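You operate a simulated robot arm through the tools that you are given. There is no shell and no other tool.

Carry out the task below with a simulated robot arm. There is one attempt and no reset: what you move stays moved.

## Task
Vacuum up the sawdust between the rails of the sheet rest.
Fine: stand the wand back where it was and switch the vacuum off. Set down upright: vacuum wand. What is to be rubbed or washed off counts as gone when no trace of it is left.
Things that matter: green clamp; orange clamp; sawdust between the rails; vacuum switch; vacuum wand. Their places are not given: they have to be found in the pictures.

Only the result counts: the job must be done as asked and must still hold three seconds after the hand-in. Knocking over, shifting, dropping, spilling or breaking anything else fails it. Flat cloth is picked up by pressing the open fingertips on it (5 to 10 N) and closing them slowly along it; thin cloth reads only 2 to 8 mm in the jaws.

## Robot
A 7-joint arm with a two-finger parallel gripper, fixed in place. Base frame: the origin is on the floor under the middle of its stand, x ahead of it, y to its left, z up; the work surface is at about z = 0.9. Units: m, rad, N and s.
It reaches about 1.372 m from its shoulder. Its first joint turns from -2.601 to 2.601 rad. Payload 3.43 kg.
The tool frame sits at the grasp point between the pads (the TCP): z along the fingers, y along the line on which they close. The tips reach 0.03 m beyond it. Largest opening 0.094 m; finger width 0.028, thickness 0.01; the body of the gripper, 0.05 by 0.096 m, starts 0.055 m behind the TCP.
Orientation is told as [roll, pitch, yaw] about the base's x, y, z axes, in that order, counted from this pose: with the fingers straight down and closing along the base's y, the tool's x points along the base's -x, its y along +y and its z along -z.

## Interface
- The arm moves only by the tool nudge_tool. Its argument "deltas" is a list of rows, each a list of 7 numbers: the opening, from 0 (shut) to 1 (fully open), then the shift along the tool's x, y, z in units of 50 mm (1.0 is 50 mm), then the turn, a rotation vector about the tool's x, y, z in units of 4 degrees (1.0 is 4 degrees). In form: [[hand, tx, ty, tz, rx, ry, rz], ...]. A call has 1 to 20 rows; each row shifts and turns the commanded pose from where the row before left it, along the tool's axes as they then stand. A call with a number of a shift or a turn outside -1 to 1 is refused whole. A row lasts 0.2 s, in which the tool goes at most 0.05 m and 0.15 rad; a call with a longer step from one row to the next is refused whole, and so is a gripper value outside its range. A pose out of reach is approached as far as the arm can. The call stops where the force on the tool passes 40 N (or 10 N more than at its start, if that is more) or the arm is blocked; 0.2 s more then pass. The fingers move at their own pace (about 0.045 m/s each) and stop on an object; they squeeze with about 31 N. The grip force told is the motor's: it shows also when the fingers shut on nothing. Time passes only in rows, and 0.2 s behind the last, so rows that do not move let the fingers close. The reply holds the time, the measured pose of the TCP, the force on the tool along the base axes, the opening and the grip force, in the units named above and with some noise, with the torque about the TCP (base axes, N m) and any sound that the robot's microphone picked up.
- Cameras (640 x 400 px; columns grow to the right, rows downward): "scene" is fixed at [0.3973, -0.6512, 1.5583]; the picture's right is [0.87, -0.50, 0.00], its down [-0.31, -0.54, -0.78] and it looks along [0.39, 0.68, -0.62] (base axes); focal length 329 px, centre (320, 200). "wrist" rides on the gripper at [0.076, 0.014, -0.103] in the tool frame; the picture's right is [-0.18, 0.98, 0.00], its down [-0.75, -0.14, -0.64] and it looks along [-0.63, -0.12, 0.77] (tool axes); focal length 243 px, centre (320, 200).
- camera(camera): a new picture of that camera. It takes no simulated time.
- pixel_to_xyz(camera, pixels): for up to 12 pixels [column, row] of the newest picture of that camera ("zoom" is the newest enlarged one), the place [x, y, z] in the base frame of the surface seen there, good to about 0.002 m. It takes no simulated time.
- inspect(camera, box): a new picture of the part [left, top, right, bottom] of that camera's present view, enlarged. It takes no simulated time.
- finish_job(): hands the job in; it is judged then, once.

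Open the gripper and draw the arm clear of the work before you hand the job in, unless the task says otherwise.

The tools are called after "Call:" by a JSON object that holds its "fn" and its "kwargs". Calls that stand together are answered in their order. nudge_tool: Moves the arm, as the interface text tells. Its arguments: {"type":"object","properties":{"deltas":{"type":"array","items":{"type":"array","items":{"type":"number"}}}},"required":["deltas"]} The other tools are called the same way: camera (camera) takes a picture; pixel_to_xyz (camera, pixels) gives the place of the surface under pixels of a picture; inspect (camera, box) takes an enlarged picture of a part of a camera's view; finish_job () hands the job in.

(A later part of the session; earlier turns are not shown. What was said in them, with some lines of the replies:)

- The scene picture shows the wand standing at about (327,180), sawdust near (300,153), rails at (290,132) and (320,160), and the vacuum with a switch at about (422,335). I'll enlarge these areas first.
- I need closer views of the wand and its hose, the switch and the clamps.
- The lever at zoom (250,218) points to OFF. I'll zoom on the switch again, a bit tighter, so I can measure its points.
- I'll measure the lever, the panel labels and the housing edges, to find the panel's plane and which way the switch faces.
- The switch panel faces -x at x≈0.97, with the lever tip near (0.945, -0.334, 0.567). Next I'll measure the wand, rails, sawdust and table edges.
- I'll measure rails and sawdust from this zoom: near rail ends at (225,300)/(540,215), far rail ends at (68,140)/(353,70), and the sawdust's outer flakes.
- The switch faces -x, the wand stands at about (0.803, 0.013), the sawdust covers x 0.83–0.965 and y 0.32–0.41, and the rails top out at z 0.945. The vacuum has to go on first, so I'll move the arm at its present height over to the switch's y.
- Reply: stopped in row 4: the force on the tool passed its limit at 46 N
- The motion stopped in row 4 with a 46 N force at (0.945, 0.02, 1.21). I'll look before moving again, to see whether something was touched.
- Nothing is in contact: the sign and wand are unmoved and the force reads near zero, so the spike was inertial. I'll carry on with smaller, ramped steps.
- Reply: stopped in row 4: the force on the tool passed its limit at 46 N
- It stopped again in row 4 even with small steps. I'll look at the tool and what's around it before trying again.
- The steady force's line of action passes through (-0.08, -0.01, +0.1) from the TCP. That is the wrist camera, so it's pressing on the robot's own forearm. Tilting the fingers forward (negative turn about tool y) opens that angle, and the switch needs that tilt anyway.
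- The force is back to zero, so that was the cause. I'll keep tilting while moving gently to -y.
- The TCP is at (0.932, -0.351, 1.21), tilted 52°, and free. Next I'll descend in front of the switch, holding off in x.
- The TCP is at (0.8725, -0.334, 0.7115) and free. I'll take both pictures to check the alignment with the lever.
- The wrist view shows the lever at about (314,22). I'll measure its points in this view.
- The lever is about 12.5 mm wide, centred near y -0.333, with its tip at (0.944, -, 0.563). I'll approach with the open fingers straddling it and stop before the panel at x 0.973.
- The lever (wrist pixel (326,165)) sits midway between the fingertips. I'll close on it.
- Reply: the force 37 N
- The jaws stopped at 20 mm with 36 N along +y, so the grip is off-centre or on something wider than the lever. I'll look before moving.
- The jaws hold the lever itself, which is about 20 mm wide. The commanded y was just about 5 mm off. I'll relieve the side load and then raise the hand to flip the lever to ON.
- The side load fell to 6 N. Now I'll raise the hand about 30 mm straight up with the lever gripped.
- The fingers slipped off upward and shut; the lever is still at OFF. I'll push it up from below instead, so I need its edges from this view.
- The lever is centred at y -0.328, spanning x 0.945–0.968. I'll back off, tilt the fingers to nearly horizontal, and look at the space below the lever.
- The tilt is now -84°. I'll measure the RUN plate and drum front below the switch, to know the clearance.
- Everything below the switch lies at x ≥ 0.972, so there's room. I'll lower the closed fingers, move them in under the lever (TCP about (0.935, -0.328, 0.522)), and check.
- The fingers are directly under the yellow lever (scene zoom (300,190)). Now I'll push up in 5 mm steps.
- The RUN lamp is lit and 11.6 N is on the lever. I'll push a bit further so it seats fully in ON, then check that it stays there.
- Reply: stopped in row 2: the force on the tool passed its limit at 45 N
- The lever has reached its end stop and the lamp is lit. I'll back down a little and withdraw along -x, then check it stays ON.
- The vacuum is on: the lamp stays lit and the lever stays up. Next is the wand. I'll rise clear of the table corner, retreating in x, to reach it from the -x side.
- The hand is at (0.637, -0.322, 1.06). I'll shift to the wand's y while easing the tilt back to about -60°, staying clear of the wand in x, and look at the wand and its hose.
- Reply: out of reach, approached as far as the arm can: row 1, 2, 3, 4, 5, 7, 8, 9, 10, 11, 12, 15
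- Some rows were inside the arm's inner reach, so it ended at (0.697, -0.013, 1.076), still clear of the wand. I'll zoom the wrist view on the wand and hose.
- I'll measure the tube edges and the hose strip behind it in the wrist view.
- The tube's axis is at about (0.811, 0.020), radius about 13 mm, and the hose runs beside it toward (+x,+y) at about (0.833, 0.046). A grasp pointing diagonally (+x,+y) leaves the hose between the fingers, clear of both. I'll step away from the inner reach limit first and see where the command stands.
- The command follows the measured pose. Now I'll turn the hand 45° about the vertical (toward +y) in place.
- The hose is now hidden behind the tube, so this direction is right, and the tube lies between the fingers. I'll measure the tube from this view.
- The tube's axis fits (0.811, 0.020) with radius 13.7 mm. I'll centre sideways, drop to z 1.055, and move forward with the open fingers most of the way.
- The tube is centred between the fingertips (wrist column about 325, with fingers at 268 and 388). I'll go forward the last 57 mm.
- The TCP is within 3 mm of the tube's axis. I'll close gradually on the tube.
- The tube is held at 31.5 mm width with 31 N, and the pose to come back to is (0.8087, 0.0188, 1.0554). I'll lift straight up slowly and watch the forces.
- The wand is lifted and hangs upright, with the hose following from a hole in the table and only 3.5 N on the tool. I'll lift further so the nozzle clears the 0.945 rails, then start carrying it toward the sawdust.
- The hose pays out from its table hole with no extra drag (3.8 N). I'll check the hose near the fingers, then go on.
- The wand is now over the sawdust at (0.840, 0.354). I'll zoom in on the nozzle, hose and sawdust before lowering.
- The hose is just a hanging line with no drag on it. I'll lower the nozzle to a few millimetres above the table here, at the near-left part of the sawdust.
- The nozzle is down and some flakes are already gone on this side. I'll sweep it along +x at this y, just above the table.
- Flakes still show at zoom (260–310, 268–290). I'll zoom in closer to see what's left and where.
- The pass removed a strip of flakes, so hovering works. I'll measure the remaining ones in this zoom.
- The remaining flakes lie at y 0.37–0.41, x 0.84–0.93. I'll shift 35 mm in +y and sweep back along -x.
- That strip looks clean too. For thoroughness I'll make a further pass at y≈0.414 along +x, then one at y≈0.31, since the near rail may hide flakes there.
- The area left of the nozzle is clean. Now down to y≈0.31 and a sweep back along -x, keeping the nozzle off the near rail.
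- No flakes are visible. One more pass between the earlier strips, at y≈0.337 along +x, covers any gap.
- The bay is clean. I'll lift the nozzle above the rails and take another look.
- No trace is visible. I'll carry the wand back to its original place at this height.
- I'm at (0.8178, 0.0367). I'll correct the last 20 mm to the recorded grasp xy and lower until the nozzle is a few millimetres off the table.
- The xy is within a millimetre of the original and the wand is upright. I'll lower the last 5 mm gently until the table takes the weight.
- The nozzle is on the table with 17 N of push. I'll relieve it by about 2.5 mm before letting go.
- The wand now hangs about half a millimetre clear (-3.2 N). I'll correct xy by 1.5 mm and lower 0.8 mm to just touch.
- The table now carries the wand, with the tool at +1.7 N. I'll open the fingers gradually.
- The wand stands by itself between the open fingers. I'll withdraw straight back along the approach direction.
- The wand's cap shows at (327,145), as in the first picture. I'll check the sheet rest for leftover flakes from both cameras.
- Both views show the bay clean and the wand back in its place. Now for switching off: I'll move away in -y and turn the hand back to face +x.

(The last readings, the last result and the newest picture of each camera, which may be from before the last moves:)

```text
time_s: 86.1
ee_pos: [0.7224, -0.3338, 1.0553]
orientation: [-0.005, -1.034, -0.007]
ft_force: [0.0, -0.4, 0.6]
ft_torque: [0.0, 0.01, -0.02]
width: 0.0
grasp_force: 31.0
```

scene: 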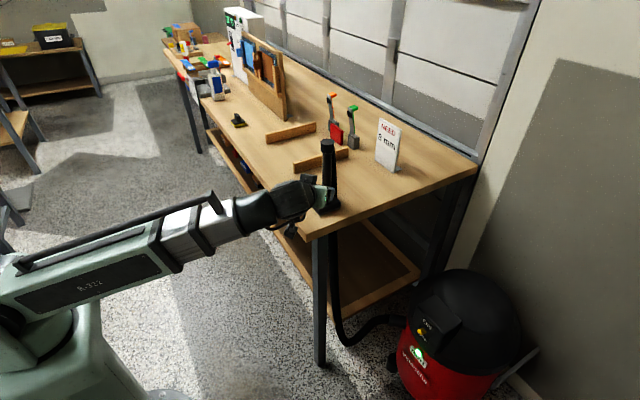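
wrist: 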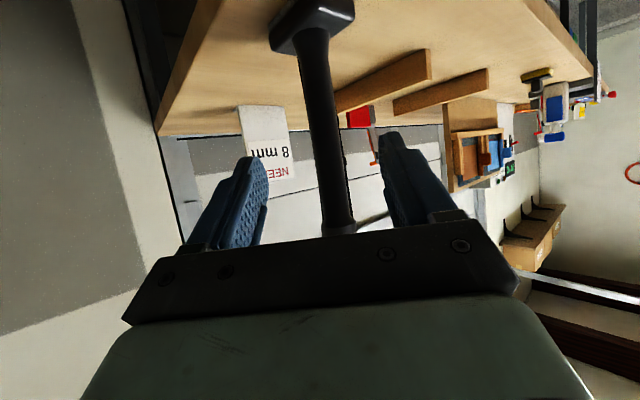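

The hand faces +x again at (0.722, -0.334, 1.055). I'll descend toward the front of the switch, staying above and in front of it.

Call:
{"fn": "nudge_tool", "kwargs": {"deltas": [[0.0, 0.16, 0, 0.2, 0, 0, 0], [0.0, 0.3, 0.01, 0.4, 0, 0, 0], [0.0, 0.335, 0.01, 0.4286, 0, 0, 0], [0.0, 0.335, 0.01, 0.4286, 0, 0, 0], [0.0, 0.335, 0.01, 0.4286, 0, 0, 0], [0.0, 0.335, 0.01, 0.4286, 0, 0, 0], [0.0, 0.335, 0.01, 0.4286, 0, 0, 0], [0.0, 0.335, 0.01, 0.4286, 0, 0, 0], [0.0, 0.335, 0.01, 0.4286, 0, 0, 0], [0.0, 0.335, 0.01, 0.4286, 0, 0, 0], [0.0, 0.335, 0.01, 0.4286, 0, 0, 0], [0.0, 0.335, 0.01, 0.4286, 0, 0, 0], [0.0, 0.335, 0.01, 0.4286, 0, 0, 0], [0.0, 0.335, 0, 0.4286, 0, 0, 0], [0.0, 0.2, 0, 0.25, 0, 0, 0], [0.0, 0, 0, 0, 0, 0, 0]]}}

Call:
{"fn": "camera", "kwargs": {"camera": "wrist"}}

Call:
{"fn": "inspect", "kwargs": {"camera": "scene", "box": [370, 290, 470, 370]}}

```text
time_s: 89.5
ee_pos: [0.8572, -0.3313, 0.7009]
orientation: [-0.003, -1.033, -0.005]
ft_force: [-0.6, -0.1, 0.1]
ft_torque: [0.02, 0.02, 0.03]
width: 0.0
grasp_force: 30.4
```

```text
taken
```

wrist: 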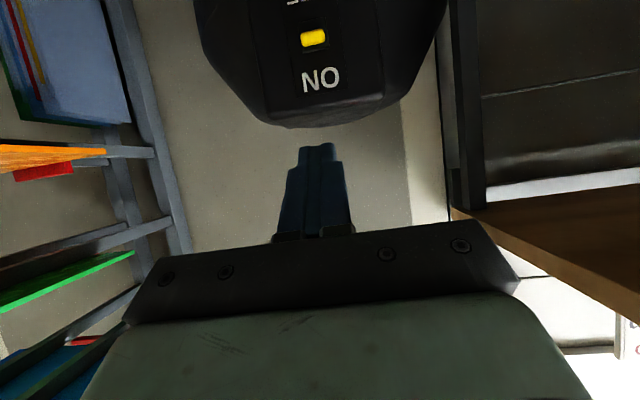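

```text
5.00 times, centred on (420, 330) of scene
```

zoom: 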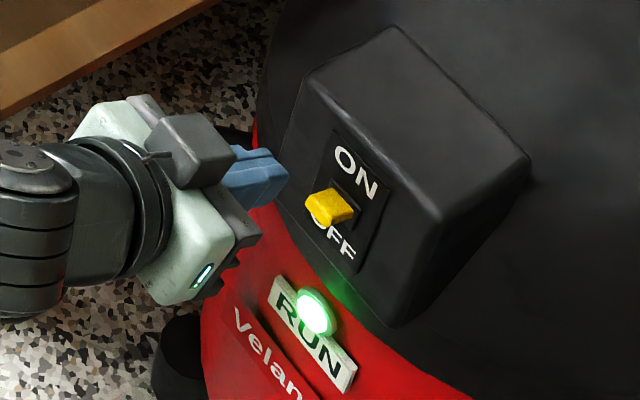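

I'll measure the lever in its ON position from the scene zoom.

Call:
{"fn": "pixel_to_xyz", "kwargs": {"camera": "zoom", "pixels": [[310, 198], [325, 215], [320, 195], [335, 195], [345, 210], [330, 205], [318, 205], [340, 200], [350, 215], [322, 222]]}}

Call:
{"fn": "pixel_to_xyz", "kwargs": {"camera": "wrist", "pixels": [[303, 38], [314, 38], [325, 36], [314, 32], [314, 45], [304, 45]]}}

```text
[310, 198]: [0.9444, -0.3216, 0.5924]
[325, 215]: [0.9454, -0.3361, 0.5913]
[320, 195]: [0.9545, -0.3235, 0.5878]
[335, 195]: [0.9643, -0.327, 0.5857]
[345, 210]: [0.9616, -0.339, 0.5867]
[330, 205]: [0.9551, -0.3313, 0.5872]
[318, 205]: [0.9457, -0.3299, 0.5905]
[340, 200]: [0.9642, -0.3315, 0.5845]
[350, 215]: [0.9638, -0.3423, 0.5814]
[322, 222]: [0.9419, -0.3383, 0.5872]
```

```text
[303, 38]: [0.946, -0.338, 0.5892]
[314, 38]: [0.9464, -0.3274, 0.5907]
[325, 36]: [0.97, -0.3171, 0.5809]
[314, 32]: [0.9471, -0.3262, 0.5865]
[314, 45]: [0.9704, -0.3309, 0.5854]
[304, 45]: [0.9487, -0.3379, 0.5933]
```

In ON the lever's top runs from z 0.585 at the root to 0.592 at its tip (x 0.944), y -0.329. I'll turn the fingers to nearly straight down so I can press it from above.

Call:
{"fn": "nudge_tool", "kwargs": {"deltas": [[0.0, 0, 0, 0, 0, 0.5, 0], [0.0, 0, 0, 0, 0, 1, 0], [0.0, 0, 0, 0, 0, 1, 0], [0.0, 0, 0, 0, 0, 1, 0], [0.0, 0, 0, 0, 0, 1, 0], [0.0, 0, 0, 0, 0, 1, 0], [0.0, 0, 0, 0, 0, 1, 0], [0.0, 0, 0, 0, 0, 1, 0], [0.0, 0, 0, 0, 0, 1, 0], [0.0, 0, 0, 0, 0, 1, 0], [0.0, 0, 0, 0, 0, 1, 0], [0.0, 0, 0, 0, 0, 0.5, 0], [0.0, 0, 0, 0, 0, 0, 0]]}}

```text
time_s: 92.3
ee_pos: [0.8594, -0.3311, 0.7019]
orientation: [-0.004, -0.264, -0.013]
ft_force: [0.4, -0.2, 0.7]
ft_torque: [0.0, -0.02, 0.0]
width: 0.0
grasp_force: 30.5
```

The fingers are now 15° off vertical with no contact. I'll bring the tips above the lever at (0.944, -0.329, 0.645).

Call:
{"fn": "nudge_tool", "kwargs": {"deltas": [[0.0, -0.1, 0.006, 0.11, 0, 0, 0], [0.0, -0.2, 0.006, 0.23, 0, 0, 0], [0.0, -0.22, 0.006, 0.26, 0, 0, 0], [0.0, -0.22, 0.006, 0.26, 0, 0, 0], [0.0, -0.22, 0.006, 0.26, 0, 0, 0], [0.0, -0.22, 0.006, 0.26, 0, 0, 0], [0.0, -0.155, 0.006, 0.162, 0, 0, 0], [0.0, 0, 0, 0, 0, 0, 0]]}}

Call:
{"fn": "inspect", "kwargs": {"camera": "scene", "box": [370, 290, 470, 370]}}

Call:
{"fn": "camera", "kwargs": {"camera": "wrist"}}

```text
time_s: 94.1
ee_pos: [0.9441, -0.3297, 0.644]
orientation: [-0.004, -0.266, -0.01]
ft_force: [0.6, -0.2, 0.6]
ft_torque: [0.01, -0.02, -0.02]
width: 0.0
grasp_force: 31.0
```

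```text
5.00 times, centred on (420, 330) of scene
```

zoom: 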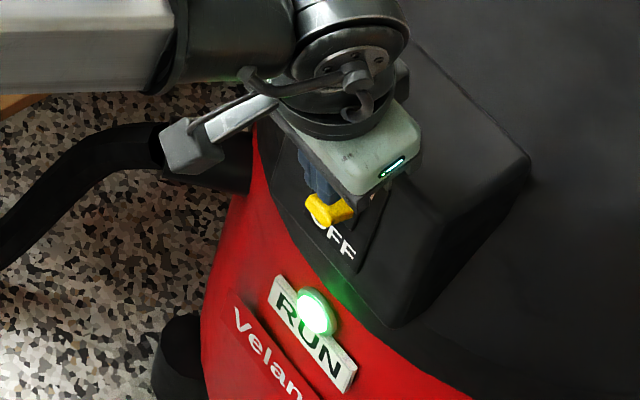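

```text
taken
```

wrist: 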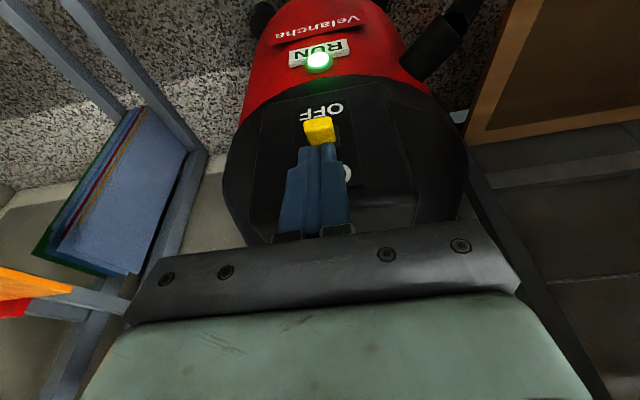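

The tips are directly above the lever (wrist (320,130)). I'll press straight down in 5 mm steps.

Call:
{"fn": "nudge_tool", "kwargs": {"deltas": [[0.0, 0.026, 0, 0.097, 0, 0, 0], [0.0, 0.026, 0, 0.097, 0, 0, 0], [0.0, 0.026, 0, 0.097, 0, 0, 0], [0.0, 0.026, 0, 0.097, 0, 0, 0], [0.0, 0.026, 0, 0.097, 0, 0, 0], [0.0, 0.026, 0, 0.097, 0, 0, 0], [0.0, 0.026, 0, 0.097, 0, 0, 0], [0.0, 0.026, 0, 0.097, 0, 0, 0], [0.0, 0.026, 0, 0.097, 0, 0, 0], [0.0, 0.026, 0, 0.097, 0, 0, 0]]}}

Call:
{"fn": "inspect", "kwargs": {"camera": "scene", "box": [370, 290, 470, 370]}}

Call:
{"fn": "camera", "kwargs": {"camera": "wrist"}}

```text
time_s: 96.5
ee_pos: [0.9437, -0.3308, 0.5989]
orientation: [-0.003, -0.271, -0.01]
ft_force: [-6.7, 1.6, 12.4]
ft_torque: [0.01, -0.14, 0.15]
width: 0.0002
grasp_force: 31.0
stopped in row 10: the force on the tool passed its limit at 42 N (the readings are from after the stop); the commanded pose is now the measured one
```

```text
5.00 times, centred on (420, 330) of scene
```

zoom: 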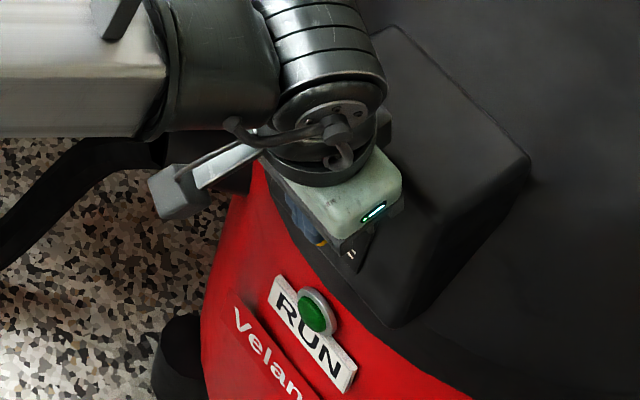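

```text
taken
```

wrist: 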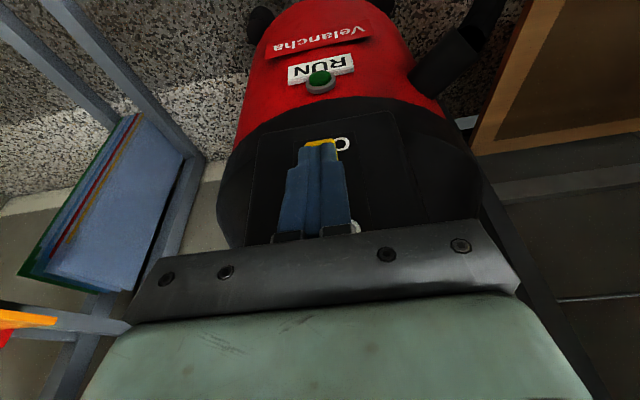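

The RUN lamp is off and the lever is at its lower stop. I'll lift off and withdraw, then verify.

Call:
{"fn": "nudge_tool", "kwargs": {"deltas": [[0.0, -0.03, 0, -0.1, 0, 0, 0], [0.0, -0.05, 0, -0.2, 0, 0, 0], [0.0, -0.08, 0, -0.28, 0, 0, 0], [0.0, 0.2, 0, -0.1, 0, 0, 0], [0.0, 0.4, 0, -0.11, 0, 0, 0], [0.0, 0.5, 0, -0.13, 0, 0, 0], [0.0, 0.5, 0, -0.13, 0, 0, 0], [0.0, 0.3, 0, -0.08, 0, 0, 0], [0.0, 0, 0, 0, 0, 0, 0]]}}

Call:
{"fn": "inspect", "kwargs": {"camera": "scene", "box": [370, 290, 470, 370]}}

```text
time_s: 98.5
ee_pos: [0.8471, -0.3293, 0.6291]
orientation: [-0.003, -0.272, -0.009]
ft_force: [-0.3, 0.2, -1.1]
ft_torque: [0.01, -0.01, -0.03]
width: 0.0
grasp_force: 30.6
```

```text
5.00 times, centred on (420, 330) of scene
```

zoom: 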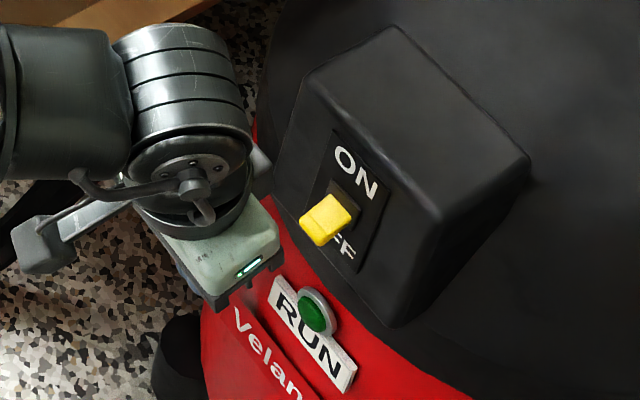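

The lever points to OFF and the lamp is dark. I'll open the gripper, tilt the hand clear of its own forearm, and rise away from the work.

Call:
{"fn": "nudge_tool", "kwargs": {"deltas": [[0.3, 0, 0, 0, 0, -0.5, 0], [0.6, 0, 0, 0, 0, -1, 0], [0.6, 0, 0, 0, 0, -1, 0], [0.6, 0, 0, 0, 0, -1, 0], [0.6, 0, 0, 0, 0, -1, 0], [0.6, 0, 0, 0, 0, -1, 0], [0.6, 0, 0, 0, 0, -1, 0], [0.6, 0, 0, 0, 0, -1, 0], [0.6, 0, 0, 0, 0, -0.5, 0], [0.6, 0, 0, 0, 0, 0, 0]]}}

Call:
{"fn": "nudge_tool", "kwargs": {"deltas": [[0.6, -0.18, 0, -0.2, 0, 0, 0], [0.6, -0.373, 0, -0.426, 0, 0, 0], [0.6, -0.373, 0, -0.426, 0, 0, 0], [0.6, -0.373, 0, -0.426, 0, 0, 0], [0.6, -0.373, 0, -0.426, 0, 0, 0], [0.6, -0.373, 0, -0.426, 0, 0, 0], [0.6, -0.373, 0, -0.426, 0, 0, 0], [0.6, -0.373, 0, -0.426, 0, 0, 0], [0.6, -0.373, 0, -0.426, 0, 0, 0], [0.6, -0.373, 0, -0.426, 0, 0, 0], [0.6, -0.373, 0, -0.426, 0, 0, 0], [0.6, -0.373, 0, -0.426, 0, 0, 0], [0.6, -0.373, 0, -0.426, 0, 0, 0], [0.6, -0.373, 0, -0.426, 0, 0, 0], [0.6, -0.373, 0, -0.426, 0, 0, 0], [0.6, -0.18, 0, -0.2, 0, 0, 0], [0.6, 0, 0, 0, 0, 0, 0]]}}

Call:
{"fn": "camera", "kwargs": {"camera": "scene"}}

```text
time_s: 100.7
ee_pos: [0.845, -0.3284, 0.6284]
orientation: [-0.004, -0.83, -0.007]
ft_force: [-0.8, -0.2, 0.5]
ft_torque: [0.0, 0.0, 0.01]
width: 0.0563
grasp_force: 0.1
```

```text
time_s: 104.2
ee_pos: [0.7986, -0.3286, 1.0483]
orientation: [-0.006, -0.83, -0.008]
ft_force: [-0.1, 1.0, -1.2]
ft_torque: [0.02, 0.03, 0.02]
width: 0.0565
grasp_force: 0.0
```

```text
taken
```

scene: 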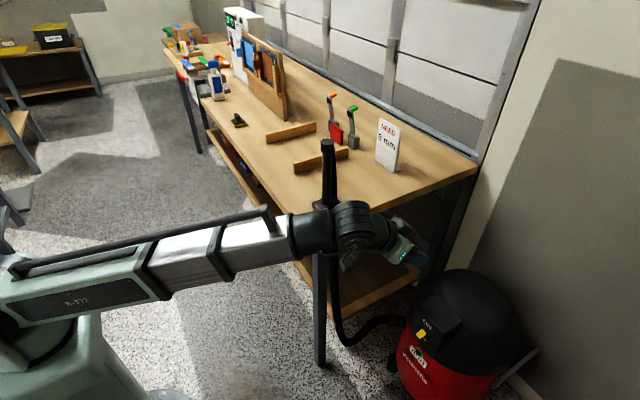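

The arm is clear. Final checks: wand position, the sheet rest, and the switch.

Call:
{"fn": "inspect", "kwargs": {"camera": "scene", "box": [255, 110, 365, 180]}}

Call:
{"fn": "inspect", "kwargs": {"camera": "scene", "box": [290, 130, 370, 250]}}

Call:
{"fn": "inspect", "kwargs": {"camera": "scene", "box": [395, 290, 475, 370]}}

Call:
{"fn": "pixel_to_xyz", "kwargs": {"camera": "scene", "pixels": [[327, 145], [329, 180], [322, 143], [328, 139], [335, 170], [353, 110], [332, 97], [388, 145]]}}

```text
5.71 times, centred on (310, 145) of scene
```

zoom: 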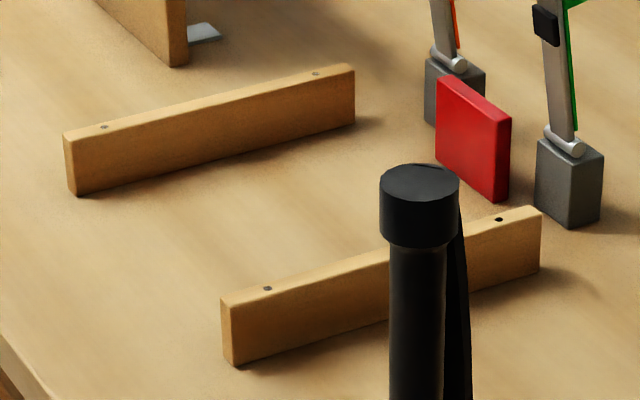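

```text
3.33 times, centred on (330, 190) of scene
```

zoom: 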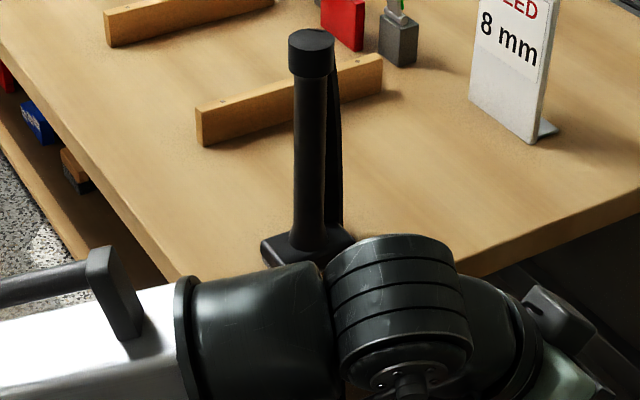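

```text
5.00 times, centred on (435, 330) of scene
```

zoom: 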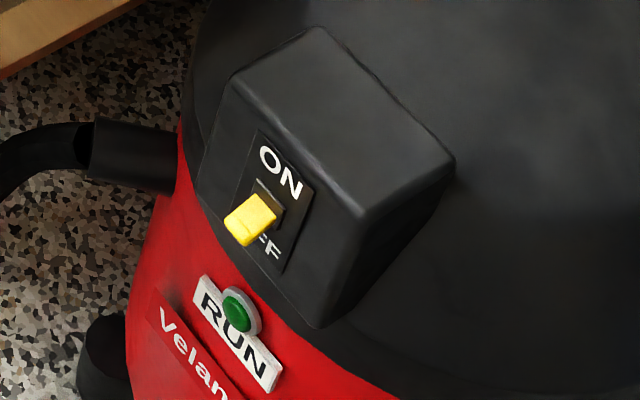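

```text
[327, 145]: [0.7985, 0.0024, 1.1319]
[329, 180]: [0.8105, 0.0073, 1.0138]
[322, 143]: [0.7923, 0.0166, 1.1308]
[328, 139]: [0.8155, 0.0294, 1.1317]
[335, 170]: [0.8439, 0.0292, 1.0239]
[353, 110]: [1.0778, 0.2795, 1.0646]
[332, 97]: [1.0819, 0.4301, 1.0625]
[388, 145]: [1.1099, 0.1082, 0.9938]
```

The wand's measured points match the first picture to within 2 mm. The bay is clean, the switch is at OFF with the lamp dark, and the clamps and sign haven't moved. The gripper is open and clear, so I'm handing in.

Call:
{"fn": "finish_job", "kwargs": {}}

```text
The job is handed in.
```

The job is handed in. The sawdust between the rails is vacuumed up, the wand is back in its place, and the vacuum is off.

- **Sawdust:** No flakes show between the rails in the last pictures. The cameras could not see the strip right behind the near rail. I ran the nozzle along all of it except about the last 2 cm by the rail, and no flakes had shown near there at the start.
- **Wand:** It stands upright, with its measured points within about 3 mm of where they were at the start.
- **Vacuum:** The lever points to OFF and the RUN lamp is dark.
- **Everything else:** The green clamp, orange clamp and sign measure where they were, and nothing was knocked over. Early on, the wrist camera pressed against the robot's own forearm until I tilted the hand. That touched nothing on the bench.

The gripper is open and the arm is clear of the bench.
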